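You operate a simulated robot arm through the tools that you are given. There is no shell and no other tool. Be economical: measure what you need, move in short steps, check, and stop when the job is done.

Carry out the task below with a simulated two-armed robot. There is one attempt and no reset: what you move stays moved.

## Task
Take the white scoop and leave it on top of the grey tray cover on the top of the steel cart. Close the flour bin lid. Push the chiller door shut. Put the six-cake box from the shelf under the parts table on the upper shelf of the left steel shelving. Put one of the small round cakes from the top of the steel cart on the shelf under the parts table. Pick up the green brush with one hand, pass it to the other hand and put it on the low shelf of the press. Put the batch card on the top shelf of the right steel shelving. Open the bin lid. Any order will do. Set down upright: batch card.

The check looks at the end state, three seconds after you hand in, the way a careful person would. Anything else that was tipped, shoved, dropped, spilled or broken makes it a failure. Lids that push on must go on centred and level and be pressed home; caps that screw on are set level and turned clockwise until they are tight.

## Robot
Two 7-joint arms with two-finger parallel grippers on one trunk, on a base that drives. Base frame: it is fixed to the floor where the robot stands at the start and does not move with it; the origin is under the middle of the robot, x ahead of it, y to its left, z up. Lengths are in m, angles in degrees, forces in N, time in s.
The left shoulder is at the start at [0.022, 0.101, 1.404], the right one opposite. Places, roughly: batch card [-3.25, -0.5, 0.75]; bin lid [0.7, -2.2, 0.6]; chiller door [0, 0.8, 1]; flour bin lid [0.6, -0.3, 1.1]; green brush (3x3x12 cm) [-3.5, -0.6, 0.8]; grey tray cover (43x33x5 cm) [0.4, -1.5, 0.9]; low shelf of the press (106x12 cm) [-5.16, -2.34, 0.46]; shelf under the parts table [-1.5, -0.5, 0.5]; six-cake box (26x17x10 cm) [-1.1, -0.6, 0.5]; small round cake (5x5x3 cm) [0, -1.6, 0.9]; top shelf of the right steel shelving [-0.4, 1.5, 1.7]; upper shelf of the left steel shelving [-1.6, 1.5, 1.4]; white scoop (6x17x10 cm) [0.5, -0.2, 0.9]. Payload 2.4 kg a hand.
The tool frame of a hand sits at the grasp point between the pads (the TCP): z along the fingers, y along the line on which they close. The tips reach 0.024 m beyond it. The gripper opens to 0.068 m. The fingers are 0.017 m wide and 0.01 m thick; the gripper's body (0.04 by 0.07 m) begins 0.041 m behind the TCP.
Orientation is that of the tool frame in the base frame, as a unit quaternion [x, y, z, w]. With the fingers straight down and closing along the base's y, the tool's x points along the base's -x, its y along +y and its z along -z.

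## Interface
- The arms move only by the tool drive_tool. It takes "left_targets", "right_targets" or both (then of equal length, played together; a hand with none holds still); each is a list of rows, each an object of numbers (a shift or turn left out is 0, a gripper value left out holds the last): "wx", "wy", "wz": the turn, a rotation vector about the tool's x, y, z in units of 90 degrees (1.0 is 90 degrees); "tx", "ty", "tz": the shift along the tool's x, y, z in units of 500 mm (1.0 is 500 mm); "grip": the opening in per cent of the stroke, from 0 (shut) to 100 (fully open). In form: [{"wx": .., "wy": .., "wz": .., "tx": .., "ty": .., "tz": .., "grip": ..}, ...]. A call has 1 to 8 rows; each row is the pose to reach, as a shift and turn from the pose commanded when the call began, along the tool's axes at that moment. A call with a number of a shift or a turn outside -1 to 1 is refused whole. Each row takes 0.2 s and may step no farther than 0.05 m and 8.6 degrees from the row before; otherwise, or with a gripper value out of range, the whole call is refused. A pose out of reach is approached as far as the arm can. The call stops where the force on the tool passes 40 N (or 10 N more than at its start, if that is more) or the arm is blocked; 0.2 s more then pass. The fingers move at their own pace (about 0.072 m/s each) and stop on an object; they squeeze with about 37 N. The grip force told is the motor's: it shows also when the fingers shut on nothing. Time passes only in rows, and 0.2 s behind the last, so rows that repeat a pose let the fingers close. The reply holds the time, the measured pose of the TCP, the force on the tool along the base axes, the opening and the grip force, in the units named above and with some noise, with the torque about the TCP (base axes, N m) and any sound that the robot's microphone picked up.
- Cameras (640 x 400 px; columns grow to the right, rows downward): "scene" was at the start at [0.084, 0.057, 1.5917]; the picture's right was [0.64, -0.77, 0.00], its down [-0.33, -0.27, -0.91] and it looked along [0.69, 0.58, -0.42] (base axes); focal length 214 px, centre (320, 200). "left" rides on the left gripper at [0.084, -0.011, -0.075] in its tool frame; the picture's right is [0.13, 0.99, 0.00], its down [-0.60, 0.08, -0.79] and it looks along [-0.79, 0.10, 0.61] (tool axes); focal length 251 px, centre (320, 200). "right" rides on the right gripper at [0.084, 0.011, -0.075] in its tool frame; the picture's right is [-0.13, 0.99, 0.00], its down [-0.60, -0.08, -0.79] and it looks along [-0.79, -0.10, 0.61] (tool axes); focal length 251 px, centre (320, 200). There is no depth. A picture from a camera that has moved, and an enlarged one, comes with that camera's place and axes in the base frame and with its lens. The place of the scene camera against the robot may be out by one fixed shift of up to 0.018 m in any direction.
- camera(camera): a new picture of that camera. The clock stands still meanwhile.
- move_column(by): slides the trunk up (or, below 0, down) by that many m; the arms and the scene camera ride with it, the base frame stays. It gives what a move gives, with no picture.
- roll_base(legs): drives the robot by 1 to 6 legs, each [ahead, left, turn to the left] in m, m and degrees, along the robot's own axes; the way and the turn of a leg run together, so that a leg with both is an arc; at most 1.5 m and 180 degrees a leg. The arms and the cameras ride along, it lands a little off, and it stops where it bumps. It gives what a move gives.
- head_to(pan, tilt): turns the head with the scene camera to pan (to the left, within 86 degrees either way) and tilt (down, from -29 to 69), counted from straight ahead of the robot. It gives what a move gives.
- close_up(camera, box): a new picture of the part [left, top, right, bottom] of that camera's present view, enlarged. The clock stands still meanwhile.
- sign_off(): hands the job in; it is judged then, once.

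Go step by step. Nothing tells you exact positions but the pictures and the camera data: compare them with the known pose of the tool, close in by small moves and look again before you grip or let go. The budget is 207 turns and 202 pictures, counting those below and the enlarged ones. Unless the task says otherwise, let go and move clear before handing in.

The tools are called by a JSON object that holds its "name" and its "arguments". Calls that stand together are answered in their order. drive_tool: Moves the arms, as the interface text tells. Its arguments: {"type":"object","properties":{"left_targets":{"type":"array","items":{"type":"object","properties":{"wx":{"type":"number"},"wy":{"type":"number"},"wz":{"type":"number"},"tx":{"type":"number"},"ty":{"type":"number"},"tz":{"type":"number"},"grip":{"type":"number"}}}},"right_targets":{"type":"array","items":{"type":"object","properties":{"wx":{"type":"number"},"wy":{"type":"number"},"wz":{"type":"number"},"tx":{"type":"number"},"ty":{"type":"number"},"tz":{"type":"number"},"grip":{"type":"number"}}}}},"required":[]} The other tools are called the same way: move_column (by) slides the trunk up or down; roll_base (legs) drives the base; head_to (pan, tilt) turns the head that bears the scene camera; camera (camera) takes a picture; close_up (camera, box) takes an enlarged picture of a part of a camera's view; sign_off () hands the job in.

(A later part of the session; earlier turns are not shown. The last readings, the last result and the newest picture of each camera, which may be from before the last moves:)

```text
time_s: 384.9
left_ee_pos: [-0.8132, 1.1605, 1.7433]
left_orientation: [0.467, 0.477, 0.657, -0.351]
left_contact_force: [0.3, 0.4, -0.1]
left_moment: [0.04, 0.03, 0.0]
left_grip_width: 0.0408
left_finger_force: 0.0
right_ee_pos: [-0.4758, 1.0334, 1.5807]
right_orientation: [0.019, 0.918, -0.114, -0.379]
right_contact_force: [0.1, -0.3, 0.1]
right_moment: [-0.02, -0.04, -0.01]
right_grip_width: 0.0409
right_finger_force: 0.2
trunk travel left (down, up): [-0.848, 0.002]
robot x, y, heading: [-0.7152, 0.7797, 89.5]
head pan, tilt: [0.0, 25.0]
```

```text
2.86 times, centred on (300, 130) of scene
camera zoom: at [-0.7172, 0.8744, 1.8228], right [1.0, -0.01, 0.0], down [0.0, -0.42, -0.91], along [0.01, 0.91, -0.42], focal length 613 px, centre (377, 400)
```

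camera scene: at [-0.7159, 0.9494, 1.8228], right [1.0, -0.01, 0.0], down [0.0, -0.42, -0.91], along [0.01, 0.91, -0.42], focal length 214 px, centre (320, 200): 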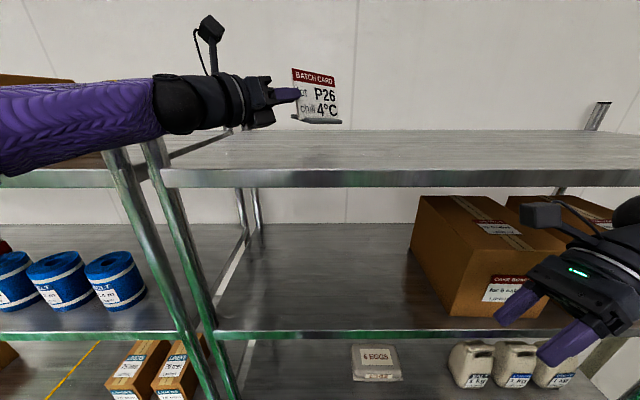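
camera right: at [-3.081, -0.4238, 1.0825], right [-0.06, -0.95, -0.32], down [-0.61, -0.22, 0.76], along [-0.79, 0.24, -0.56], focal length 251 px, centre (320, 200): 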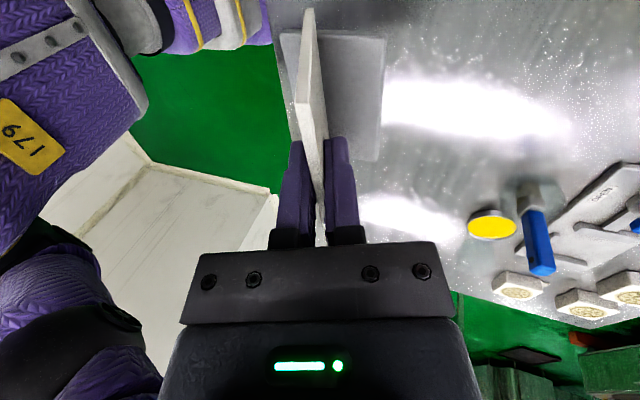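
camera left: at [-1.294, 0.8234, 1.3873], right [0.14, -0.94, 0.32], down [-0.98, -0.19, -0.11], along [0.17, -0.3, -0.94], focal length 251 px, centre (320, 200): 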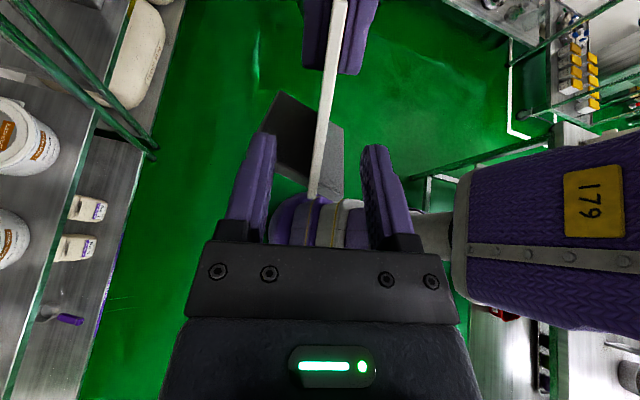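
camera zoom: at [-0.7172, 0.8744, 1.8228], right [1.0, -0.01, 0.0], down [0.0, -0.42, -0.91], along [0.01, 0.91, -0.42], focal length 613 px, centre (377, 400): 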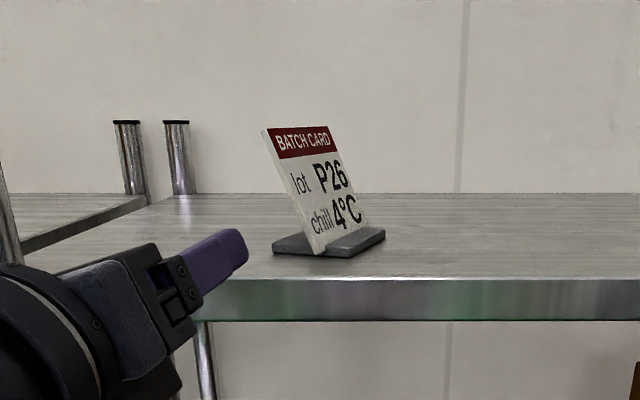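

The batch card stands upright on the top shelf. Next the chiller door: I look at it from here.

{"name": "roll_base", "arguments": {"legs": [[-0.25, 0.1, 0], [0, 0, -70]]}}

{"name": "head_to", "arguments": {"pan": -20, "tilt": 30}}

{"name": "camera", "arguments": {"camera": "scene"}}

```text
time_s: 389.9
left_ee_pos: [-0.4833, 0.7448, 1.7425]
left_orientation: [0.657, 0.119, 0.738, 0.091]
left_contact_force: [-0.6, 0.5, -0.3]
left_moment: [0.01, 0.0, 0.04]
left_grip_width: 0.041
left_finger_force: 0.0
right_ee_pos: [-0.4892, 0.3847, 1.5807]
right_orientation: [0.544, 0.739, 0.125, -0.376]
right_contact_force: [0.9, 0.0, -0.2]
right_moment: [0.0, -0.01, -0.02]
right_grip_width: 0.0407
right_finger_force: 0.1
trunk travel left (down, up): [-0.848, 0.002]
robot x, y, heading: [-0.8175, 0.5229, 19.4]
head pan, tilt: [0.0, 25.0]
```

```text
time_s: 390.7
left_ee_pos: [-0.4825, 0.7449, 1.7426]
left_orientation: [0.657, 0.121, 0.739, 0.091]
left_contact_force: [-0.1, -0.2, 0.2]
left_moment: [0.01, 0.0, 0.01]
left_grip_width: 0.0408
left_finger_force: 0.0
right_ee_pos: [-0.4896, 0.3853, 1.5789]
right_orientation: [0.545, 0.739, 0.125, -0.376]
right_contact_force: [-0.3, -0.4, 0.8]
right_moment: [0.0, -0.02, -0.01]
right_grip_width: 0.0409
right_finger_force: 0.0
trunk travel left (down, up): [-0.848, 0.002]
robot x, y, heading: [-0.8164, 0.5282, 19.2]
head pan, tilt: [-20.0, 30.0]
```

```text
23 pictures are left
camera scene: at [-0.715, 0.5257, 1.8147], right [-0.01, -1.0, 0.0], down [-0.5, 0.01, -0.87], along [0.87, -0.01, -0.5], focal length 214 px, centre (320, 200)
```

scene: 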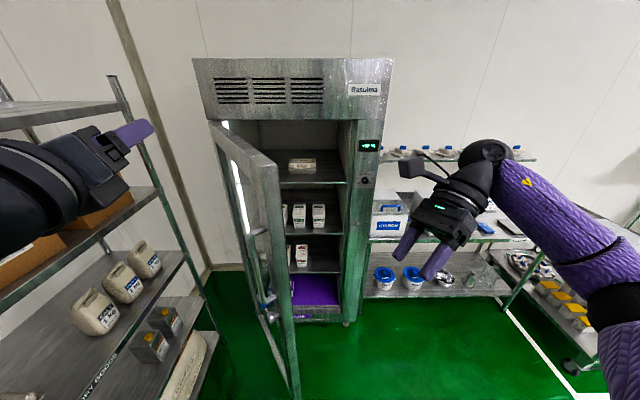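

The door's outer face faces me; its free edge is at about (−0.18, 0.67). I face +x, lower the closed left hand to mid-height and push the door near its free edge by driving forward.

{"name": "roll_base", "arguments": {"legs": [[0, 0, -19.3], [0, 0.06, 0]]}}

{"name": "move_column", "arguments": {"by": -0.4}}

{"name": "drive_tool", "arguments": {"left_targets": [{"grip": 0}, {"grip": 0}, {"grip": 0}]}}

{"name": "roll_base", "arguments": {"legs": [[0.2, 0, 0]]}}

{"name": "camera", "arguments": {"camera": "scene"}}

```text
time_s: 392.7
left_ee_pos: [-0.4302, 0.6859, 1.7429]
left_orientation: [0.668, 0.012, 0.714, 0.211]
left_contact_force: [-0.2, 0.5, 0.5]
left_moment: [0.0, -0.02, 0.01]
left_grip_width: 0.0407
left_finger_force: 0.1
right_ee_pos: [-0.5531, 0.3467, 1.581]
right_orientation: [0.657, 0.641, 0.184, -0.351]
right_contact_force: [-0.5, 0.7, -0.3]
right_moment: [0.0, -0.02, -0.03]
right_grip_width: 0.0406
right_finger_force: 0.1
trunk travel left (down, up): [-0.848, 0.002]
robot x, y, heading: [-0.8164, 0.5824, 0.8]
head pan, tilt: [-20.0, 30.0]
```

```text
time_s: 396.6
left_ee_pos: [-0.4298, 0.686, 1.3427]
left_orientation: [0.668, 0.011, 0.714, 0.21]
left_contact_force: [-0.3, 0.7, 0.2]
left_moment: [0.01, 0.06, 0.03]
left_grip_width: 0.041
left_finger_force: 0.1
right_ee_pos: [-0.5538, 0.3471, 1.1801]
right_orientation: [0.657, 0.641, 0.184, -0.351]
right_contact_force: [-0.3, -0.3, 0.1]
right_moment: [0.02, -0.01, -0.02]
right_grip_width: 0.0408
right_finger_force: 0.1
trunk travel left (down, up): [-0.448, 0.402]
robot x, y, heading: [-0.8177, 0.5798, 0.6]
head pan, tilt: [-20.0, 30.0]
```

```text
time_s: 397.4
left_ee_pos: [-0.432, 0.6862, 1.3434]
left_orientation: [0.669, 0.013, 0.714, 0.208]
left_contact_force: [0.0, 0.1, 0.8]
left_moment: [0.01, -0.03, -0.02]
left_grip_width: 0.0002
left_finger_force: 23.8
right_ee_pos: [-0.5527, 0.3474, 1.1797]
right_orientation: [0.657, 0.641, 0.185, -0.351]
right_contact_force: [0.4, 0.3, -0.3]
right_moment: [0.01, 0.02, -0.01]
right_grip_width: 0.0409
right_finger_force: 0.0
trunk travel left (down, up): [-0.448, 0.402]
robot x, y, heading: [-0.8159, 0.5827, 0.6]
head pan, tilt: [-20.0, 30.0]
```

```text
time_s: 398.7
left_ee_pos: [-0.291, 0.6812, 1.3433]
left_orientation: [0.67, 0.002, 0.712, 0.211]
left_contact_force: [-2.6, -4.7, 1.9]
left_moment: [0.05, -0.02, 0.04]
left_grip_width: 0.0002
left_finger_force: 23.8
right_ee_pos: [-0.4094, 0.3474, 1.1802]
right_orientation: [0.656, 0.641, 0.184, -0.352]
right_contact_force: [0.0, 0.0, 0.2]
right_moment: [-0.02, 0.03, -0.03]
right_grip_width: 0.0412
right_finger_force: 0.0
trunk travel left (down, up): [-0.448, 0.402]
robot x, y, heading: [-0.6719, 0.5847, 0.7]
head pan, tilt: [-20.0, 30.0]
stopped in leg 1: the force on the tool passed its limit at 89 N (the readings are from after the stop); the commanded pose is now the measured one
```

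```text
22 pictures are left
camera scene: at [-0.5608, 0.5522, 1.4141], right [-0.33, -0.94, 0.0], down [-0.47, 0.17, -0.87], along [0.82, -0.29, -0.5], focal length 214 px, centre (320, 200)
```

scene: 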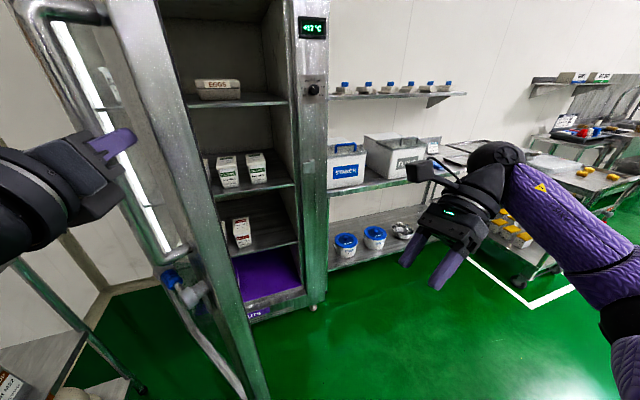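

The impact stopped the drive. I push with the arm in gentler steps instead.

{"name": "drive_tool", "arguments": {"left_targets": [{"tz": 0.02}, {"tz": 0.04}, {"tz": 0.07}, {"tz": 0.1}, {"tz": 0.13}, {"tz": 0.16}, {"tz": 0.19}, {"tz": 0.22}]}}

{"name": "camera", "arguments": {"camera": "scene"}}

```text
time_s: 399.3
left_ee_pos: [-0.2859, 0.6721, 1.343]
left_orientation: [0.672, -0.006, 0.708, 0.215]
left_contact_force: [-19.6, -10.6, 0.2]
left_moment: [0.13, -0.12, 0.22]
left_grip_width: 0.0
left_finger_force: 23.1
right_ee_pos: [-0.4131, 0.3455, 1.1806]
right_orientation: [0.655, 0.643, 0.185, -0.351]
right_contact_force: [-0.4, 0.4, 0.1]
right_moment: [-0.02, -0.02, -0.01]
right_grip_width: 0.041
right_finger_force: 0.1
trunk travel left (down, up): [-0.448, 0.402]
robot x, y, heading: [-0.6706, 0.5849, 0.6]
head pan, tilt: [-20.0, 30.0]
stopped in row 2 (left hand): the force on the tool passed its limit at 45 N (the readings are from after the stop); the commanded pose is now the measured one
```

```text
21 pictures are left
camera scene: at [-0.5661, 0.5503, 1.4146], right [-0.33, -0.94, 0.0], down [-0.47, 0.17, -0.87], along [0.82, -0.29, -0.5], focal length 214 px, centre (320, 200)
```

scene: 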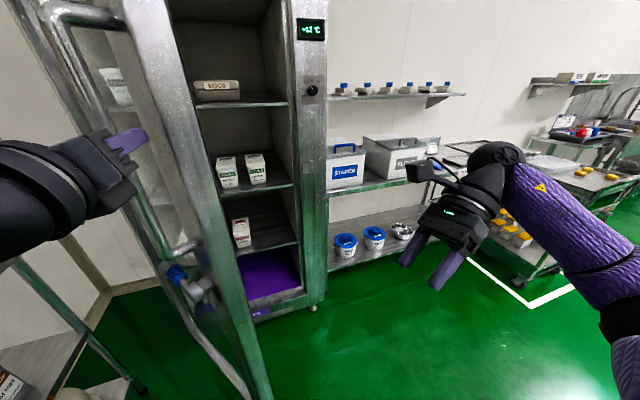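

I was pushing along the door, toward its hinge. I go around to its outer (+y) side and push it sideways instead.

{"name": "roll_base", "arguments": {"legs": [[-0.12, 0, 0], [0, 0.24, 0], [0.2, 0, 0]]}}

{"name": "drive_tool", "arguments": {"left_targets": [{"ty": 0.05, "tx": -0.015}, {"ty": 0.1, "tx": -0.03}, {"ty": 0.15, "tx": -0.045}, {"ty": 0.2, "tx": -0.06}, {"ty": 0.25, "tx": -0.075}, {"ty": 0.3, "tx": -0.09}, {"ty": 0.35, "tx": -0.1}, {"ty": 0.4, "tx": -0.11}]}}

{"name": "camera", "arguments": {"camera": "scene"}}

```text
time_s: 403.1
left_ee_pos: [-0.2019, 0.9253, 1.3393]
left_orientation: [0.674, 0.001, 0.708, 0.213]
left_contact_force: [0.3, -0.4, 0.4]
left_moment: [-0.02, -0.03, 0.02]
left_grip_width: 0.0
left_finger_force: 23.4
right_ee_pos: [-0.3288, 0.5969, 1.1793]
right_orientation: [0.655, 0.643, 0.183, -0.352]
right_contact_force: [0.2, 0.2, 0.0]
right_moment: [-0.02, 0.0, 0.01]
right_grip_width: 0.0411
right_finger_force: 0.0
trunk travel left (down, up): [-0.448, 0.402]
robot x, y, heading: [-0.5888, 0.8302, 1.0]
head pan, tilt: [-20.0, 30.0]
```

```text
time_s: 404.9
left_ee_pos: [-0.2313, 0.842, 1.3389]
left_orientation: [0.674, 0.001, 0.708, 0.212]
left_contact_force: [-0.2, 0.1, -0.4]
left_moment: [-0.03, 0.0, -0.03]
left_grip_width: 0.0001
left_finger_force: 23.2
left hand out of reach, approached as far as the arm can: row 4, 5, 6, 7, 8
right_ee_pos: [-0.3296, 0.5968, 1.181]
right_orientation: [0.655, 0.644, 0.181, -0.351]
right_contact_force: [0.4, -0.2, 0.1]
right_moment: [-0.02, -0.05, 0.0]
right_grip_width: 0.0408
right_finger_force: 0.0
trunk travel left (down, up): [-0.448, 0.402]
robot x, y, heading: [-0.5919, 0.8342, 1.1]
head pan, tilt: [-20.0, 30.0]
```

```text
20 pictures are left
camera scene: at [-0.4833, 0.8016, 1.4141], right [-0.33, -0.95, 0.0], down [-0.47, 0.16, -0.87], along [0.82, -0.28, -0.5], focal length 214 px, centre (320, 200)
```

scene: 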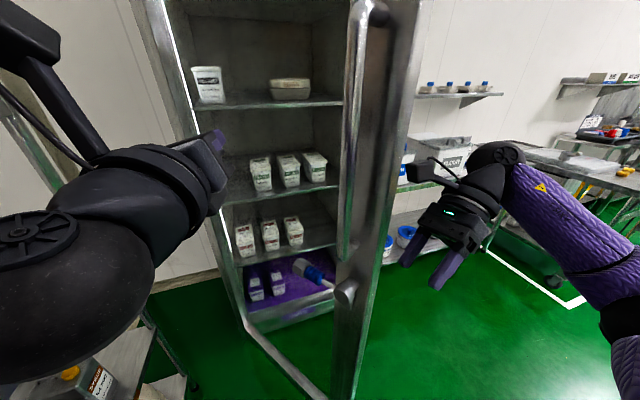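

The door has swung partly; its free edge is now near (−0.11, 0.55). Pushing +x at y≈0.64 now gives closing leverage.

{"name": "roll_base", "arguments": {"legs": [[0, -0.2, -1], [0.15, 0, 0], [0.1, -0.03, 0], [0.1, -0.04, 0]]}}

{"name": "camera", "arguments": {"camera": "scene"}}

```text
time_s: 409.1
left_ee_pos: [0.1231, 0.5694, 1.3377]
left_orientation: [0.674, 0.0, 0.707, 0.214]
left_contact_force: [-0.1, -0.5, 0.5]
left_moment: [-0.03, 0.0, 0.02]
left_grip_width: 0.0
left_finger_force: 23.5
right_ee_pos: [0.0236, 0.3263, 1.1799]
right_orientation: [0.657, 0.641, 0.184, -0.352]
right_contact_force: [0.4, -0.3, -0.1]
right_moment: [0.03, 0.02, 0.0]
right_grip_width: 0.041
right_finger_force: 0.1
trunk travel left (down, up): [-0.448, 0.402]
robot x, y, heading: [-0.24, 0.5628, 0.8]
head pan, tilt: [-20.0, 30.0]
```

```text
19 pictures are left
camera scene: at [-0.1287, 0.5316, 1.414], right [-0.33, -0.94, 0.0], down [-0.47, 0.17, -0.87], along [0.82, -0.29, -0.5], focal length 214 px, centre (320, 200)
```

scene: 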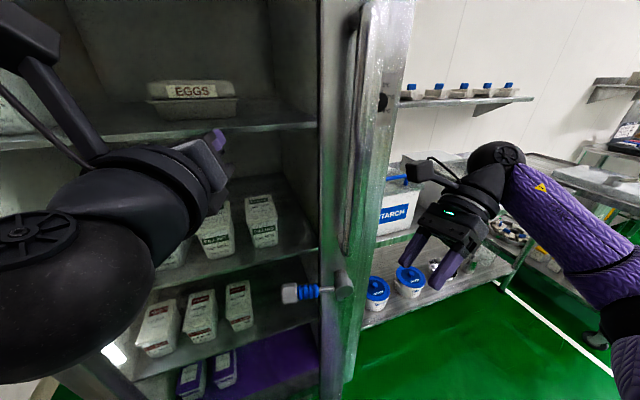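

{"name": "roll_base", "arguments": {"legs": [[0.06, 0, 0], [0.06, 0, 0]]}}

{"name": "drive_tool", "arguments": {"left_targets": [{"tz": 0.03}, {"tz": 0.06}, {"tz": 0.09}, {"tz": 0.12}, {"tz": 0.15}]}}

{"name": "camera", "arguments": {"camera": "scene"}}

```text
time_s: 410.7
left_ee_pos: [0.2354, 0.573, 1.3376]
left_orientation: [0.674, 0.0, 0.707, 0.214]
left_contact_force: [-0.9, -0.6, -0.1]
left_moment: [0.0, -0.07, -0.02]
left_grip_width: 0.0003
left_finger_force: 22.8
right_ee_pos: [0.1385, 0.3295, 1.1802]
right_orientation: [0.656, 0.642, 0.184, -0.352]
right_contact_force: [0.5, 0.5, 0.4]
right_moment: [0.0, 0.02, 0.01]
right_grip_width: 0.041
right_finger_force: 0.0
trunk travel left (down, up): [-0.448, 0.402]
robot x, y, heading: [-0.1267, 0.562, 0.8]
head pan, tilt: [-20.0, 30.0]
stopped in leg 2: the force on the tool passed its limit at 75 N (the readings are from after the stop); the commanded pose is now the measured one
```

```text
time_s: 411.1
left_ee_pos: [0.2381, 0.5718, 1.3386]
left_orientation: [0.675, -0.007, 0.705, 0.218]
left_contact_force: [-34.9, 7.9, -2.4]
left_moment: [0.02, 0.04, 0.29]
left_grip_width: 0.0002
left_finger_force: 23.9
left hand out of reach, approached as far as the arm can: row 1, 2
right_ee_pos: [0.1317, 0.3333, 1.1816]
right_orientation: [0.654, 0.644, 0.184, -0.351]
right_contact_force: [0.8, 0.4, -0.4]
right_moment: [-0.04, 0.01, 0.0]
right_grip_width: 0.0408
right_finger_force: 0.2
trunk travel left (down, up): [-0.448, 0.402]
robot x, y, heading: [-0.1264, 0.5657, 1.1]
head pan, tilt: [-20.0, 30.0]
stopped in row 2 (left hand): the force on the tool passed its limit at 54 N (the readings are from after the stop); the commanded pose is now the measured one
```

```text
18 pictures are left
camera scene: at [-0.0239, 0.5363, 1.4149], right [-0.33, -0.95, 0.0], down [-0.47, 0.16, -0.87], along [0.82, -0.28, -0.49], focal length 214 px, centre (320, 200)
```

scene: 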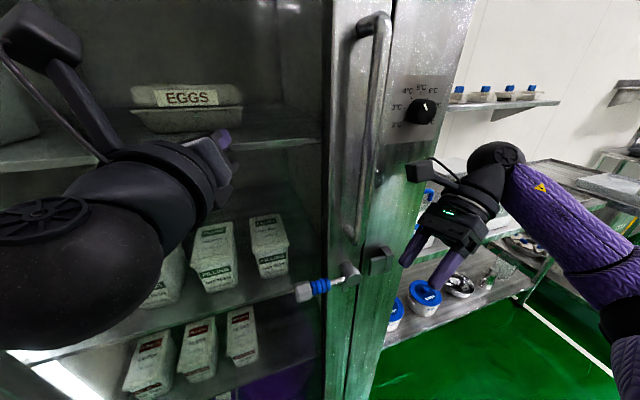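

The door looks flush and resists firmly. I back off to verify it, then head for the bin.

{"name": "roll_base", "arguments": {"legs": [[-0.3, 0, 0]]}}

{"name": "camera", "arguments": {"camera": "scene"}}

```text
time_s: 413.1
left_ee_pos: [-0.0477, 0.5651, 1.3366]
left_orientation: [0.677, -0.006, 0.703, 0.218]
left_contact_force: [0.1, -0.2, -0.1]
left_moment: [0.0, -0.01, 0.01]
left_grip_width: 0.0002
left_finger_force: 23.5
right_ee_pos: [-0.1579, 0.3251, 1.1802]
right_orientation: [0.655, 0.643, 0.183, -0.353]
right_contact_force: [0.2, 0.0, 0.2]
right_moment: [0.03, -0.03, 0.0]
right_grip_width: 0.0408
right_finger_force: 0.1
trunk travel left (down, up): [-0.448, 0.402]
robot x, y, heading: [-0.4177, 0.5588, 1.1]
head pan, tilt: [-20.0, 30.0]
```

```text
17 pictures are left
camera scene: at [-0.3115, 0.5292, 1.4142], right [-0.33, -0.94, 0.0], down [-0.47, 0.16, -0.87], along [0.82, -0.28, -0.5], focal length 214 px, centre (320, 200)
```

scene: 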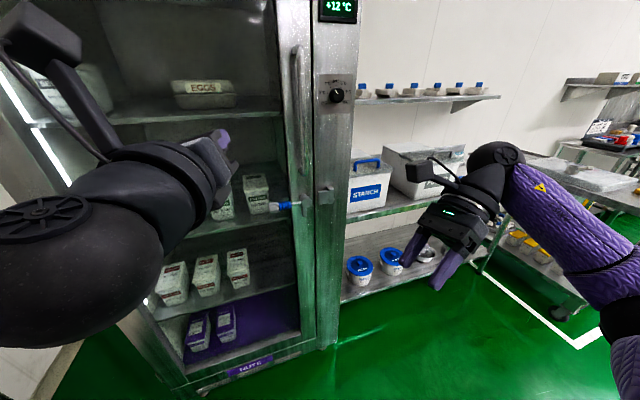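

The door is shut flush. I drive down the lane past the cart to find the bin.

{"name": "roll_base", "arguments": {"legs": [[0, -1.45, -0.5], [-0.13, -0.25, 0], [0, -0.8, 0]]}}

{"name": "head_to", "arguments": {"pan": -12, "tilt": 35}}

{"name": "camera", "arguments": {"camera": "scene"}}

```text
time_s: 425.7
left_ee_pos: [-0.1985, -1.9316, 1.3367]
left_orientation: [0.678, -0.02, 0.697, 0.232]
left_contact_force: [-0.2, 0.1, -0.1]
left_moment: [-0.01, 0.0, 0.03]
left_grip_width: 0.0
left_finger_force: 23.5
right_ee_pos: [-0.3179, -2.1673, 1.1793]
right_orientation: [0.669, 0.628, 0.191, -0.348]
right_contact_force: [0.6, 0.3, 0.5]
right_moment: [0.01, 0.0, 0.0]
right_grip_width: 0.0406
right_finger_force: 0.1
trunk travel left (down, up): [-0.448, 0.402]
robot x, y, heading: [-0.5712, -1.9176, -1.7]
head pan, tilt: [-20.0, 30.0]
```

```text
time_s: 426.4
left_ee_pos: [-0.1971, -1.9303, 1.3363]
left_orientation: [0.678, -0.02, 0.698, 0.232]
left_contact_force: [0.6, -0.2, 0.1]
left_moment: [0.03, -0.02, 0.02]
left_grip_width: 0.0
left_finger_force: 24.0
right_ee_pos: [-0.3176, -2.1665, 1.1802]
right_orientation: [0.669, 0.628, 0.19, -0.349]
right_contact_force: [0.6, -0.1, 0.2]
right_moment: [0.0, 0.01, -0.01]
right_grip_width: 0.0408
right_finger_force: 0.1
trunk travel left (down, up): [-0.448, 0.402]
robot x, y, heading: [-0.5722, -1.9209, -1.7]
head pan, tilt: [-12.0, 35.0]
```

```text
16 pictures are left
camera scene: at [-0.4606, -1.9434, 1.4063], right [-0.24, -0.97, 0.0], down [-0.56, 0.13, -0.82], along [0.8, -0.19, -0.57], focal length 214 px, centre (320, 200)
```

scene: 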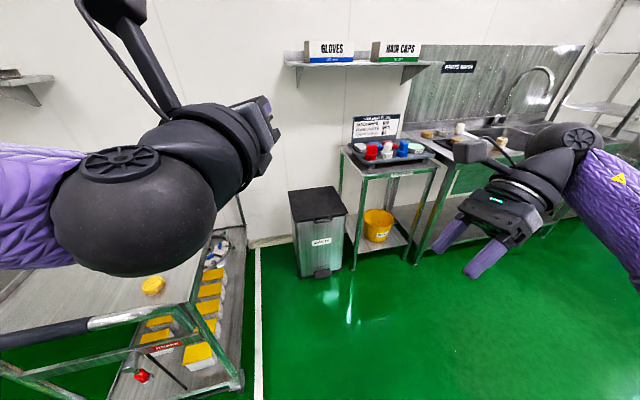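

The bin has a flat black lid (x 0.48–0.80, y −2.05…−2.36, z≈0.6) hinged at the wall side. I look closer at its front edge.

{"name": "close_up", "arguments": {"camera": "scene", "box": [270, 170, 370, 290]}}

```text
3.33 times, centred on (320, 230) of scene
camera zoom: at [-0.4606, -1.9434, 1.4063], right [-0.24, -0.97, 0.0], down [-0.56, 0.13, -0.82], along [0.8, -0.19, -0.57], focal length 715 px, centre (320, 100)
```

zoom: 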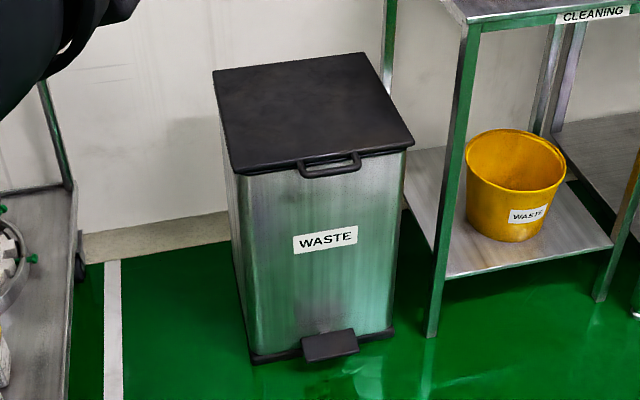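

The lid has a D-handle on its front edge at about (0.455, −2.18, 0.60). I'll lift it with the closed left fingers under that handle; I line up and lower.

{"name": "roll_base", "arguments": {"legs": [[0.1, -0.27, 1.7]]}}

{"name": "move_column", "arguments": {"by": -0.4}}

{"name": "drive_tool", "arguments": {"left_targets": [{"tx": -0.076, "ty": -0.023, "tz": -0.006}, {"tx": -0.153, "ty": -0.046, "tz": -0.013}, {"tx": -0.23, "ty": -0.069, "tz": -0.019}, {"tx": -0.306, "ty": -0.092, "tz": -0.026}, {"tx": -0.383, "ty": -0.115, "tz": -0.032}, {"tx": -0.46, "ty": -0.138, "tz": -0.038}, {"tx": -0.536, "ty": -0.161, "tz": -0.045}, {"tx": -0.612, "ty": -0.184, "tz": -0.051}]}}

```text
time_s: 428.4
left_ee_pos: [-0.1017, -2.1889, 1.3362]
left_orientation: [0.678, -0.008, 0.702, 0.219]
left_contact_force: [-0.5, 0.4, -0.7]
left_moment: [0.03, -0.04, 0.02]
left_grip_width: 0.0001
left_finger_force: 23.5
right_ee_pos: [-0.212, -2.4301, 1.1806]
right_orientation: [0.658, 0.639, 0.184, -0.352]
right_contact_force: [-0.6, -0.3, 0.6]
right_moment: [0.04, -0.03, 0.02]
right_grip_width: 0.0406
right_finger_force: 0.1
trunk travel left (down, up): [-0.448, 0.402]
robot x, y, heading: [-0.4727, -2.1881, 0.3]
head pan, tilt: [-12.0, 35.0]
```

```text
time_s: 432.2
left_ee_pos: [-0.0437, -2.189, 0.8727]
left_orientation: [0.74, 0.012, 0.635, 0.22]
left_contact_force: [-0.2, -0.2, -1.2]
left_moment: [-0.03, 0.01, -0.05]
left_grip_width: 0.0
left_finger_force: 23.5
right_ee_pos: [-0.2135, -2.4293, 0.7794]
right_orientation: [0.658, 0.639, 0.186, -0.351]
right_contact_force: [-0.5, -0.1, 0.3]
right_moment: [-0.01, 0.0, 0.0]
right_grip_width: 0.041
right_finger_force: 0.0
trunk travel left (down, up): [-0.048, 0.802]
robot x, y, heading: [-0.4724, -2.1886, 0.7]
head pan, tilt: [-12.0, 35.0]
```

```text
time_s: 434.0
left_ee_pos: [-0.0685, -2.1087, 0.6516]
left_orientation: [0.741, 0.012, 0.635, 0.22]
left_contact_force: [1.0, -0.2, -0.5]
left_moment: [0.02, 0.0, -0.01]
left_grip_width: 0.0001
left_finger_force: 23.0
left hand out of reach, approached as far as the arm can: row 2, 3, 4, 5, 6, 7, 8
right_ee_pos: [-0.2121, -2.4293, 0.7795]
right_orientation: [0.658, 0.639, 0.185, -0.352]
right_contact_force: [-1.0, 0.2, -0.1]
right_moment: [-0.01, 0.01, -0.02]
right_grip_width: 0.0406
right_finger_force: 0.1
trunk travel left (down, up): [-0.048, 0.802]
robot x, y, heading: [-0.4753, -2.1893, 0.5]
head pan, tilt: [-12.0, 35.0]
```

{"name": "move_column", "arguments": {"by": -0.046}}

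{"name": "drive_tool", "arguments": {"left_targets": [{"tx": -0.03, "ty": 0.008, "tz": 0.06}, {"tx": -0.06, "ty": 0.016, "tz": 0.12}, {"tx": -0.09, "ty": 0.025, "tz": 0.185}, {"tx": -0.115, "ty": 0.033, "tz": 0.246}]}}

{"name": "roll_base", "arguments": {"legs": [[0.2, 0, 0]]}}

{"name": "camera", "arguments": {"camera": "scene"}}

```text
time_s: 434.9
left_ee_pos: [-0.0695, -2.1049, 0.6089]
left_orientation: [0.74, 0.013, 0.635, 0.221]
left_contact_force: [0.3, -0.6, -0.8]
left_moment: [-0.03, 0.03, -0.03]
left_grip_width: 0.0001
left_finger_force: 23.9
right_ee_pos: [-0.2128, -2.4294, 0.734]
right_orientation: [0.659, 0.639, 0.185, -0.351]
right_contact_force: [1.1, -0.6, -0.5]
right_moment: [0.03, 0.01, 0.0]
right_grip_width: 0.0408
right_finger_force: 0.1
trunk travel left (down, up): [-0.002, 0.848]
robot x, y, heading: [-0.4757, -2.1882, 0.4]
head pan, tilt: [-12.0, 35.0]
```

```text
time_s: 435.9
left_ee_pos: [0.0223, -2.1244, 0.5994]
left_orientation: [0.741, 0.012, 0.635, 0.22]
left_contact_force: [0.7, -0.2, -0.2]
left_moment: [-0.03, 0.02, -0.04]
left_grip_width: 0.0
left_finger_force: 23.4
left hand out of reach, approached as far as the arm can: row 1, 2, 3, 4
right_ee_pos: [-0.2132, -2.4282, 0.7339]
right_orientation: [0.659, 0.639, 0.184, -0.352]
right_contact_force: [0.2, -0.3, 0.5]
right_moment: [-0.04, 0.02, 0.02]
right_grip_width: 0.0408
right_finger_force: 0.0
trunk travel left (down, up): [-0.002, 0.848]
robot x, y, heading: [-0.4747, -2.1877, 0.4]
head pan, tilt: [-12.0, 35.0]
```

```text
time_s: 437.5
left_ee_pos: [0.22, -2.1221, 0.5995]
left_orientation: [0.741, 0.013, 0.634, 0.22]
left_contact_force: [-0.9, -0.1, 0.2]
left_moment: [0.01, 0.06, 0.02]
left_grip_width: 0.0
left_finger_force: 23.1
right_ee_pos: [-0.0153, -2.4278, 0.7332]
right_orientation: [0.657, 0.64, 0.185, -0.353]
right_contact_force: [-0.1, -0.4, 0.3]
right_moment: [0.01, -0.01, -0.02]
right_grip_width: 0.0408
right_finger_force: 0.0
trunk travel left (down, up): [-0.002, 0.848]
robot x, y, heading: [-0.2742, -2.1905, 0.3]
head pan, tilt: [-12.0, 35.0]
```

```text
14 pictures are left
camera scene: at [-0.0524, -2.2082, 0.9501], right [-0.2, -0.98, 0.0], down [-0.56, 0.11, -0.82], along [0.8, -0.16, -0.57], focal length 214 px, centre (320, 200)
```

scene: 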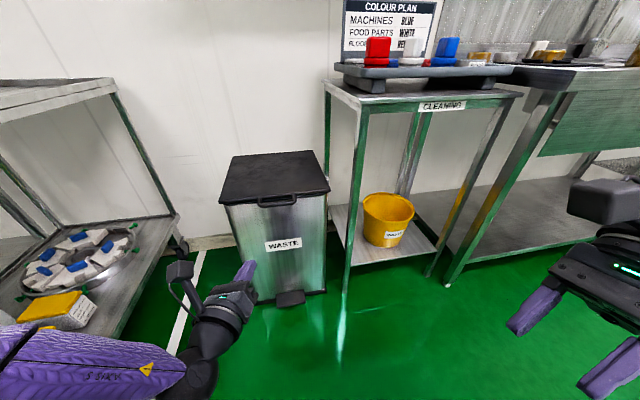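

I'll capture the handle bar between the fingers instead (closing direction vertical), since this height suits that. I roll the left wrist and approach.

{"name": "drive_tool", "arguments": {"left_targets": [{"wz": -0.09}, {"wz": -0.18}, {"wz": -0.27}, {"wz": -0.36}, {"wz": -0.45}, {"wz": -0.54}, {"wz": -0.63}, {"wz": -0.72}]}}

{"name": "drive_tool", "arguments": {"left_targets": [{"wz": -0.06, "grip": 60}, {"wz": -0.06}, {"wz": -0.06}]}}

{"name": "roll_base", "arguments": {"legs": [[0.15, -0.065, 0]]}}

{"name": "head_to", "arguments": {"pan": 0, "tilt": 40}}

{"name": "camera", "arguments": {"camera": "scene"}}

```text
time_s: 439.3
left_ee_pos: [0.2198, -2.123, 0.6006]
left_orientation: [0.618, 0.408, 0.418, 0.526]
left_contact_force: [0.3, -0.5, 0.2]
left_moment: [-0.01, 0.01, 0.0]
left_grip_width: 0.0
left_finger_force: 23.9
right_ee_pos: [-0.0152, -2.4284, 0.7342]
right_orientation: [0.658, 0.639, 0.185, -0.353]
right_contact_force: [0.0, -0.4, 0.5]
right_moment: [0.01, -0.02, -0.01]
right_grip_width: 0.0406
right_finger_force: 0.0
trunk travel left (down, up): [-0.002, 0.848]
robot x, y, heading: [-0.2755, -2.1895, 0.4]
head pan, tilt: [-12.0, 35.0]
```

```text
time_s: 440.1
left_ee_pos: [0.2207, -2.122, 0.6009]
left_orientation: [0.598, 0.437, 0.393, 0.545]
left_contact_force: [0.0, -0.6, -0.1]
left_moment: [0.01, 0.0, -0.02]
left_grip_width: 0.041
left_finger_force: 0.1
right_ee_pos: [-0.015, -2.4272, 0.7339]
right_orientation: [0.659, 0.639, 0.184, -0.352]
right_contact_force: [-0.1, 0.5, -0.8]
right_moment: [0.0, 0.0, 0.01]
right_grip_width: 0.0407
right_finger_force: 0.0
trunk travel left (down, up): [-0.002, 0.848]
robot x, y, heading: [-0.2786, -2.1913, 0.6]
head pan, tilt: [-12.0, 35.0]
```

```text
time_s: 441.6
left_ee_pos: [0.3765, -2.1879, 0.5988]
left_orientation: [0.599, 0.436, 0.392, 0.545]
left_contact_force: [0.1, -0.4, 1.0]
left_moment: [-0.01, 0.02, -0.01]
left_grip_width: 0.0408
left_finger_force: 0.1
right_ee_pos: [0.141, -2.4922, 0.7335]
right_orientation: [0.658, 0.639, 0.185, -0.353]
right_contact_force: [0.2, 0.7, 0.5]
right_moment: [0.02, -0.01, 0.0]
right_grip_width: 0.0407
right_finger_force: 0.0
trunk travel left (down, up): [-0.002, 0.848]
robot x, y, heading: [-0.1231, -2.2528, 0.7]
head pan, tilt: [-12.0, 35.0]
```

```text
time_s: 442.3
left_ee_pos: [0.3757, -2.1867, 0.6011]
left_orientation: [0.599, 0.436, 0.392, 0.545]
left_contact_force: [0.7, 0.2, -0.4]
left_moment: [0.0, 0.0, 0.01]
left_grip_width: 0.041
left_finger_force: 0.1
right_ee_pos: [0.1412, -2.4921, 0.7348]
right_orientation: [0.657, 0.64, 0.185, -0.353]
right_contact_force: [-0.7, 0.5, -0.3]
right_moment: [0.03, -0.02, 0.02]
right_grip_width: 0.0409
right_finger_force: 0.0
trunk travel left (down, up): [-0.002, 0.848]
robot x, y, heading: [-0.1183, -2.2537, 0.4]
head pan, tilt: [0.0, 40.0]
```

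```text
13 pictures are left
camera scene: at [0.1027, -2.2546, 0.9425], right [0.01, -1.0, 0.0], down [-0.64, 0.0, -0.77], along [0.77, 0.0, -0.64], focal length 214 px, centre (320, 200)
```

scene: 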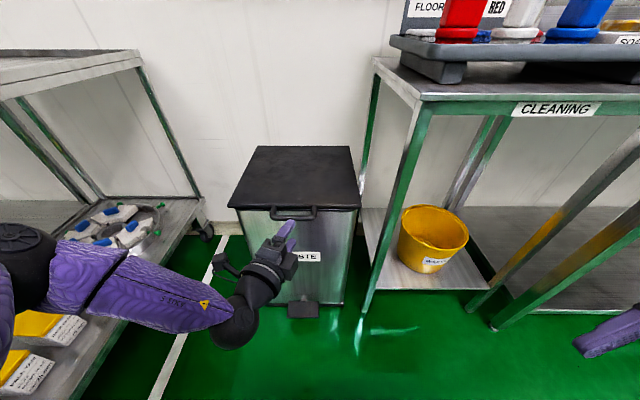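

{"name": "drive_tool", "arguments": {"left_targets": [{"tx": 0.015, "ty": 0.008, "tz": 0.046}, {"tx": 0.03, "ty": 0.016, "tz": 0.092}, {"tx": 0.0456, "ty": 0.024, "tz": 0.137}]}}

{"name": "close_up", "arguments": {"camera": "scene", "box": [210, 140, 370, 280]}}

```text
time_s: 443.1
left_ee_pos: [0.4406, -2.1807, 0.6151]
left_orientation: [0.602, 0.434, 0.389, 0.546]
left_contact_force: [-35.2, -6.3, 4.3]
left_moment: [-0.19, 1.06, -0.14]
left_grip_width: 0.0403
left_finger_force: 0.1
left hand out of reach, approached as far as the arm can: row 2, 3
right_ee_pos: [0.1392, -2.492, 0.7344]
right_orientation: [0.659, 0.639, 0.186, -0.351]
right_contact_force: [0.4, 0.8, -0.4]
right_moment: [0.01, -0.01, -0.01]
right_grip_width: 0.0405
right_finger_force: 0.0
trunk travel left (down, up): [-0.002, 0.848]
robot x, y, heading: [-0.125, -2.2532, 0.6]
head pan, tilt: [0.0, 40.0]
```

```text
2.86 times, centred on (290, 210) of scene
camera zoom: at [0.0999, -2.255, 0.9432], right [0.01, -1.0, 0.0], down [-0.64, 0.0, -0.77], along [0.77, 0.01, -0.64], focal length 613 px, centre (406, 171)
```

zoom: 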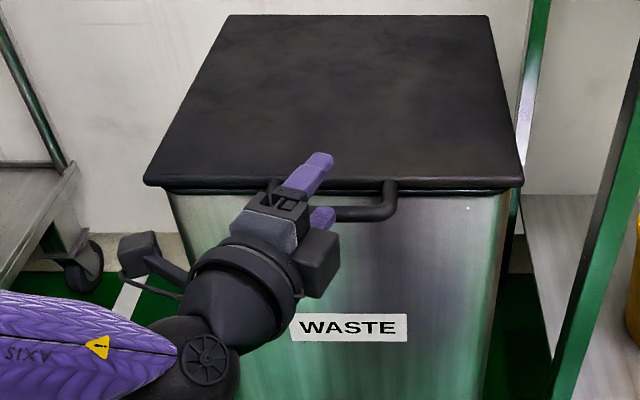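

The lower finger met the bar, which sits slightly lower (z≈0.588). I retreat, open fully, and go in again a bit lower.

{"name": "drive_tool", "arguments": {"left_targets": [{"tz": -0.05, "grip": 100}, {"tz": -0.09, "ty": -0.025, "grip": 100}, {"tz": -0.09, "ty": -0.04, "grip": 100}]}}

{"name": "drive_tool", "arguments": {"left_targets": [{"tz": 0.03, "tx": 0.01}, {"tz": 0.06, "tx": 0.02}, {"tz": 0.1, "tx": 0.03}]}}

{"name": "close_up", "arguments": {"camera": "scene", "box": [210, 140, 370, 280]}}

```text
time_s: 443.9
left_ee_pos: [0.3998, -2.1643, 0.6014]
left_orientation: [0.599, 0.435, 0.393, 0.545]
left_contact_force: [0.1, 0.9, -1.1]
left_moment: [0.0, 0.02, 0.01]
left_grip_width: 0.0679
left_finger_force: 0.1
right_ee_pos: [0.1418, -2.4918, 0.7334]
right_orientation: [0.658, 0.64, 0.184, -0.352]
right_contact_force: [0.0, -0.2, 0.7]
right_moment: [-0.01, -0.01, 0.02]
right_grip_width: 0.041
right_finger_force: 0.1
trunk travel left (down, up): [-0.002, 0.848]
robot x, y, heading: [-0.1225, -2.2548, 0.5]
head pan, tilt: [0.0, 40.0]
```

```text
time_s: 444.7
left_ee_pos: [0.4488, -2.1592, 0.5978]
left_orientation: [0.6, 0.436, 0.392, 0.545]
left_contact_force: [-0.3, 0.0, 0.4]
left_moment: [-0.02, 0.03, 0.03]
left_grip_width: 0.0679
left_finger_force: 0.0
left hand out of reach, approached as far as the arm can: row 3
right_ee_pos: [0.1418, -2.4922, 0.7337]
right_orientation: [0.658, 0.639, 0.184, -0.352]
right_contact_force: [-0.9, 0.3, 0.5]
right_moment: [0.01, 0.01, -0.01]
right_grip_width: 0.0406
right_finger_force: 0.0
trunk travel left (down, up): [-0.002, 0.848]
robot x, y, heading: [-0.1251, -2.2534, 0.4]
head pan, tilt: [0.0, 40.0]
```

```text
2.86 times, centred on (290, 210) of scene
camera zoom: at [0.1026, -2.2546, 0.9425], right [0.01, -1.0, 0.0], down [-0.64, 0.0, -0.77], along [0.77, 0.01, -0.64], focal length 613 px, centre (406, 171)
```

zoom: 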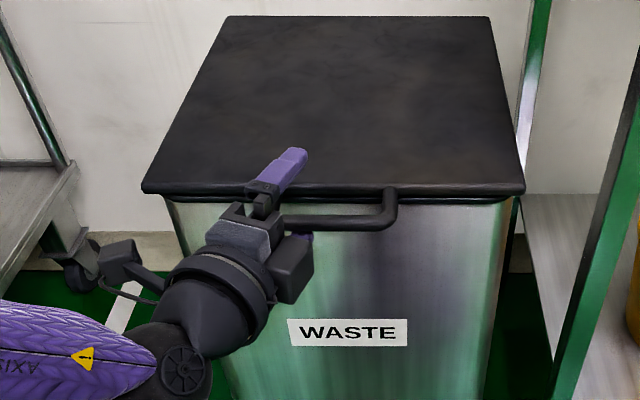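

The bar is now between the fingers. I lift with the trunk, following the lid's arc with small forward drives.

{"name": "move_column", "arguments": {"by": 0.08}}

{"name": "move_column", "arguments": {"by": 0.05}}

{"name": "roll_base", "arguments": {"legs": [[0.02, 0, 0]]}}

{"name": "move_column", "arguments": {"by": 0.05}}

{"name": "roll_base", "arguments": {"legs": [[0.025, 0, 0]]}}

{"name": "camera", "arguments": {"camera": "scene"}}

```text
time_s: 445.9
left_ee_pos: [0.4421, -2.1591, 0.72]
left_orientation: [0.583, 0.412, 0.416, 0.562]
left_contact_force: [-0.2, 0.1, 0.5]
left_moment: [-0.01, 0.02, 0.04]
left_grip_width: 0.068
left_finger_force: 0.0
right_ee_pos: [0.1417, -2.4911, 0.8126]
right_orientation: [0.658, 0.639, 0.184, -0.352]
right_contact_force: [0.3, -0.4, 0.3]
right_moment: [-0.02, 0.02, 0.05]
right_grip_width: 0.0408
right_finger_force: 0.2
trunk travel left (down, up): [-0.082, 0.768]
robot x, y, heading: [-0.1221, -2.2553, 0.4]
head pan, tilt: [0.0, 40.0]
```

```text
time_s: 446.8
left_ee_pos: [0.4374, -2.1571, 0.7947]
left_orientation: [0.573, 0.4, 0.43, 0.571]
left_contact_force: [-0.1, -0.3, -0.3]
left_moment: [0.03, -0.03, 0.02]
left_grip_width: 0.0679
left_finger_force: 0.0
right_ee_pos: [0.1412, -2.4928, 0.8634]
right_orientation: [0.658, 0.639, 0.184, -0.352]
right_contact_force: [0.3, -0.5, 0.9]
right_moment: [0.0, 0.01, 0.02]
right_grip_width: 0.0409
right_finger_force: 0.1
trunk travel left (down, up): [-0.132, 0.718]
robot x, y, heading: [-0.123, -2.2535, 0.2]
head pan, tilt: [0.0, 40.0]
```

```text
time_s: 447.6
left_ee_pos: [0.457, -2.1577, 0.7943]
left_orientation: [0.574, 0.399, 0.43, 0.572]
left_contact_force: [-0.4, 0.3, -0.4]
left_moment: [-0.01, 0.03, 0.03]
left_grip_width: 0.0681
left_finger_force: 0.1
right_ee_pos: [0.1615, -2.493, 0.8643]
right_orientation: [0.658, 0.639, 0.185, -0.352]
right_contact_force: [-0.4, -0.3, -0.8]
right_moment: [0.03, 0.01, 0.0]
right_grip_width: 0.0408
right_finger_force: 0.0
trunk travel left (down, up): [-0.132, 0.718]
robot x, y, heading: [-0.1008, -2.2541, 0.3]
head pan, tilt: [0.0, 40.0]
```

```text
time_s: 448.5
left_ee_pos: [0.451, -2.1571, 0.8658]
left_orientation: [0.565, 0.387, 0.442, 0.58]
left_contact_force: [0.0, -0.2, 0.2]
left_moment: [-0.02, 0.01, 0.0]
left_grip_width: 0.0681
left_finger_force: 0.0
right_ee_pos: [0.1619, -2.4924, 0.9128]
right_orientation: [0.659, 0.639, 0.185, -0.351]
right_contact_force: [-0.4, 0.0, -0.4]
right_moment: [0.01, -0.04, 0.01]
right_grip_width: 0.0407
right_finger_force: 0.0
trunk travel left (down, up): [-0.182, 0.668]
robot x, y, heading: [-0.0992, -2.2534, 0.1]
head pan, tilt: [0.0, 40.0]
```

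```text
time_s: 449.3
left_ee_pos: [0.4771, -2.1572, 0.8659]
left_orientation: [0.565, 0.387, 0.442, 0.579]
left_contact_force: [-1.1, -1.1, 0.3]
left_moment: [0.02, 0.02, -0.02]
left_grip_width: 0.0679
left_finger_force: 0.0
right_ee_pos: [0.1861, -2.492, 0.9143]
right_orientation: [0.658, 0.639, 0.185, -0.352]
right_contact_force: [-0.2, 0.9, 1.5]
right_moment: [0.01, 0.0, 0.02]
right_grip_width: 0.0407
right_finger_force: 0.1
trunk travel left (down, up): [-0.182, 0.668]
robot x, y, heading: [-0.073, -2.2537, 0.4]
head pan, tilt: [0.0, 40.0]
```

```text
10 pictures are left
camera scene: at [0.0872, -2.2547, 1.1295], right [0.01, -1.0, 0.0], down [-0.64, 0.0, -0.77], along [0.77, 0.01, -0.64], focal length 214 px, centre (320, 200)
```

scene: 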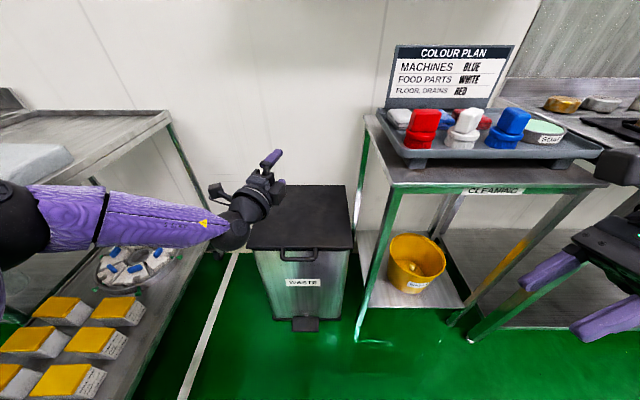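

The hand rose without catching the bar (inserted too shallowly). I retract, lower again, and will insert deeper and actually grip the bar.

{"name": "roll_base", "arguments": {"legs": [[-0.1, -0.035, 0]]}}

{"name": "move_column", "arguments": {"by": -0.182}}

```text
time_s: 450.5
left_ee_pos: [0.3741, -2.1953, 0.8662]
left_orientation: [0.566, 0.387, 0.441, 0.58]
left_contact_force: [0.5, 0.0, 0.1]
left_moment: [0.01, 0.03, 0.01]
left_grip_width: 0.0681
left_finger_force: 0.1
right_ee_pos: [0.0838, -2.5288, 0.9136]
right_orientation: [0.658, 0.639, 0.185, -0.352]
right_contact_force: [0.3, -0.3, 0.5]
right_moment: [0.01, -0.01, -0.02]
right_grip_width: 0.0409
right_finger_force: 0.0
trunk travel left (down, up): [-0.182, 0.668]
robot x, y, heading: [-0.1796, -2.2897, 0.3]
head pan, tilt: [0.0, 40.0]
```

```text
time_s: 452.5
left_ee_pos: [0.3748, -2.1948, 0.6844]
left_orientation: [0.565, 0.387, 0.441, 0.58]
left_contact_force: [0.4, 0.9, 0.0]
left_moment: [-0.01, 0.0, 0.04]
left_grip_width: 0.0681
left_finger_force: 0.2
right_ee_pos: [0.0839, -2.5278, 0.7328]
right_orientation: [0.659, 0.639, 0.185, -0.352]
right_contact_force: [0.0, 0.0, 0.6]
right_moment: [0.0, -0.01, 0.0]
right_grip_width: 0.0407
right_finger_force: 0.1
trunk travel left (down, up): [0.0, 0.85]
robot x, y, heading: [-0.1761, -2.2883, 0.2]
head pan, tilt: [0.0, 40.0]
```

{"name": "drive_tool", "arguments": {"left_targets": [{"ty": -0.08}, {"ty": -0.16}, {"ty": -0.19}]}}

{"name": "close_up", "arguments": {"camera": "scene", "box": [220, 130, 360, 250]}}

```text
time_s: 453.3
left_ee_pos: [0.3769, -2.1829, 0.6025]
left_orientation: [0.565, 0.387, 0.44, 0.58]
left_contact_force: [-0.9, -0.4, -0.8]
left_moment: [0.0, 0.03, 0.0]
left_grip_width: 0.0682
left_finger_force: 0.0
left hand out of reach, approached as far as the arm can: row 2, 3
right_ee_pos: [0.084, -2.5284, 0.7324]
right_orientation: [0.658, 0.639, 0.185, -0.352]
right_contact_force: [0.8, -0.4, 0.8]
right_moment: [0.02, -0.02, -0.01]
right_grip_width: 0.0407
right_finger_force: 0.1
trunk travel left (down, up): [0.0, 0.85]
robot x, y, heading: [-0.1777, -2.2897, 0.0]
head pan, tilt: [0.0, 40.0]
```

```text
3.33 times, centred on (290, 190) of scene
camera zoom: at [0.0469, -2.2906, 0.9408], right [0.0, -1.0, 0.0], down [-0.64, 0.0, -0.77], along [0.77, 0.0, -0.64], focal length 715 px, centre (420, 233)
```

zoom: 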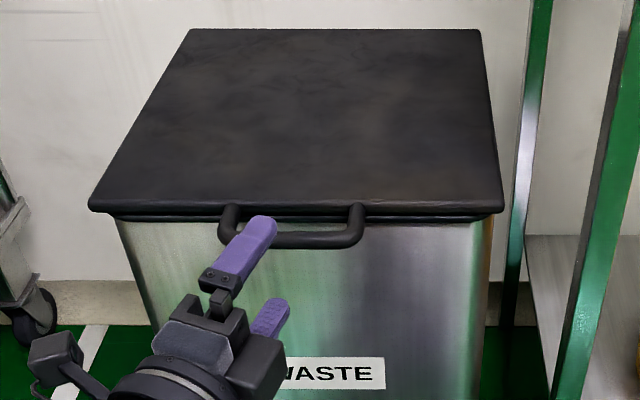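

The bar sits a little lower than my fingers allow. I pitch the tool slightly down to get the lower finger beneath it, then drive in.

{"name": "drive_tool", "arguments": {"left_targets": [{"wx": 0.06, "ty": -0.02, "tx": -0.005}, {"wx": 0.12, "ty": -0.04, "tx": -0.01}]}}

{"name": "roll_base", "arguments": {"legs": [[0.085, -0.005, 0]]}}

{"name": "close_up", "arguments": {"camera": "scene", "box": [220, 130, 360, 250]}}

```text
time_s: 453.9
left_ee_pos: [0.3764, -2.1864, 0.5823]
left_orientation: [0.618, 0.427, 0.401, 0.524]
left_contact_force: [0.4, -0.3, -0.4]
left_moment: [0.0, 0.01, 0.0]
left_grip_width: 0.0678
left_finger_force: 0.1
right_ee_pos: [0.0841, -2.5285, 0.7322]
right_orientation: [0.659, 0.639, 0.184, -0.351]
right_contact_force: [-0.3, 0.9, 0.8]
right_moment: [0.01, -0.01, 0.0]
right_grip_width: 0.0407
right_finger_force: 0.1
trunk travel left (down, up): [0.0, 0.85]
robot x, y, heading: [-0.1774, -2.2915, 0.2]
head pan, tilt: [0.0, 40.0]
```

```text
time_s: 455.0
left_ee_pos: [0.463, -2.1904, 0.5814]
left_orientation: [0.618, 0.426, 0.402, 0.525]
left_contact_force: [-0.4, 0.5, -0.1]
left_moment: [-0.01, -0.01, 0.01]
left_grip_width: 0.068
left_finger_force: 0.1
right_ee_pos: [0.1693, -2.534, 0.7321]
right_orientation: [0.66, 0.638, 0.186, -0.352]
right_contact_force: [0.3, 0.4, 0.4]
right_moment: [-0.02, -0.02, -0.04]
right_grip_width: 0.0406
right_finger_force: 0.1
trunk travel left (down, up): [0.0, 0.85]
robot x, y, heading: [-0.0942, -2.293, -0.0]
head pan, tilt: [0.0, 40.0]
```

```text
3.33 times, centred on (290, 190) of scene
camera zoom: at [0.1318, -2.2959, 0.9408], right [0.0, -1.0, 0.0], down [-0.64, 0.0, -0.77], along [0.77, 0.0, -0.64], focal length 715 px, centre (420, 233)
```

zoom: 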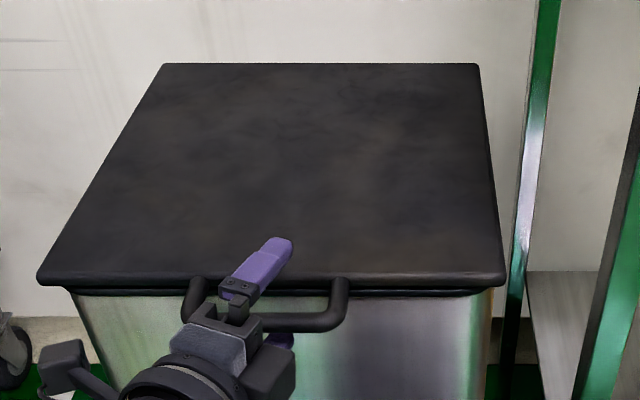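

Now the bar passes between the fingers. I close on it.

{"name": "drive_tool", "arguments": {"left_targets": [{"grip": 0}, {"grip": 0}, {"grip": 0}, {"grip": 0}]}}

```text
time_s: 456.0
left_ee_pos: [0.4631, -2.193, 0.5827]
left_orientation: [0.618, 0.425, 0.402, 0.525]
left_contact_force: [-2.1, -0.4, 0.4]
left_moment: [-0.68, -0.03, 0.09]
left_grip_width: 0.0148
left_finger_force: 34.5
right_ee_pos: [0.1688, -2.5327, 0.7323]
right_orientation: [0.66, 0.638, 0.185, -0.352]
right_contact_force: [0.4, 0.2, 0.4]
right_moment: [0.01, -0.01, -0.03]
right_grip_width: 0.0408
right_finger_force: 0.0
trunk travel left (down, up): [0.0, 0.85]
robot x, y, heading: [-0.096, -2.2897, -0.1]
head pan, tilt: [0.0, 40.0]
```

The bar is gripped (15 mm). I lift it along the lid's arc.

{"name": "drive_tool", "arguments": {"left_targets": [{"tx": 0.006, "ty": 0.09, "tz": -0.006}, {"tx": 0.0165, "ty": 0.179, "tz": 0.0004}, {"tx": 0.03, "ty": 0.269, "tz": 0.0177}, {"tx": 0.046, "ty": 0.351, "tz": 0.0437}, {"tx": 0.0665, "ty": 0.431, "tz": 0.083}, {"tx": 0.088, "ty": 0.504, "tz": 0.1295}]}}

{"name": "camera", "arguments": {"camera": "scene"}}

```text
time_s: 457.4
left_ee_pos: [0.5608, -2.1915, 0.8251]
left_orientation: [0.619, 0.425, 0.4, 0.526]
left_contact_force: [-3.5, -10.9, 1.2]
left_moment: [-0.67, 0.12, 0.8]
left_grip_width: 0.0148
left_finger_force: 34.2
right_ee_pos: [0.1689, -2.5339, 0.7329]
right_orientation: [0.66, 0.638, 0.186, -0.351]
right_contact_force: [0.3, 0.1, -0.2]
right_moment: [0.02, 0.06, 0.0]
right_grip_width: 0.0405
right_finger_force: 0.1
trunk travel left (down, up): [0.0, 0.85]
robot x, y, heading: [-0.0936, -2.2943, 0.2]
head pan, tilt: [0.0, 40.0]
```

```text
7 pictures are left
camera scene: at [0.1314, -2.297, 0.941], right [0.0, -1.0, 0.0], down [-0.64, 0.0, -0.77], along [0.77, 0.0, -0.64], focal length 214 px, centre (320, 200)
```

scene: 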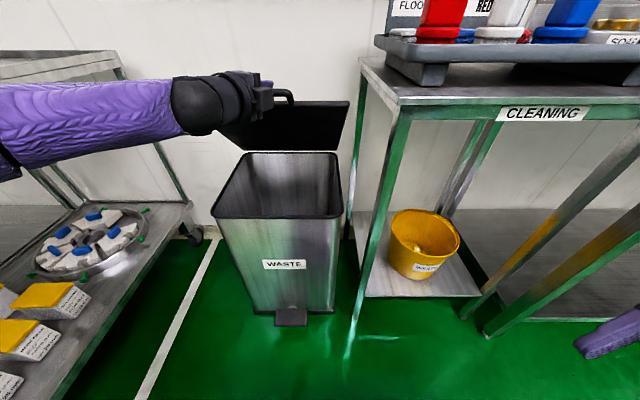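

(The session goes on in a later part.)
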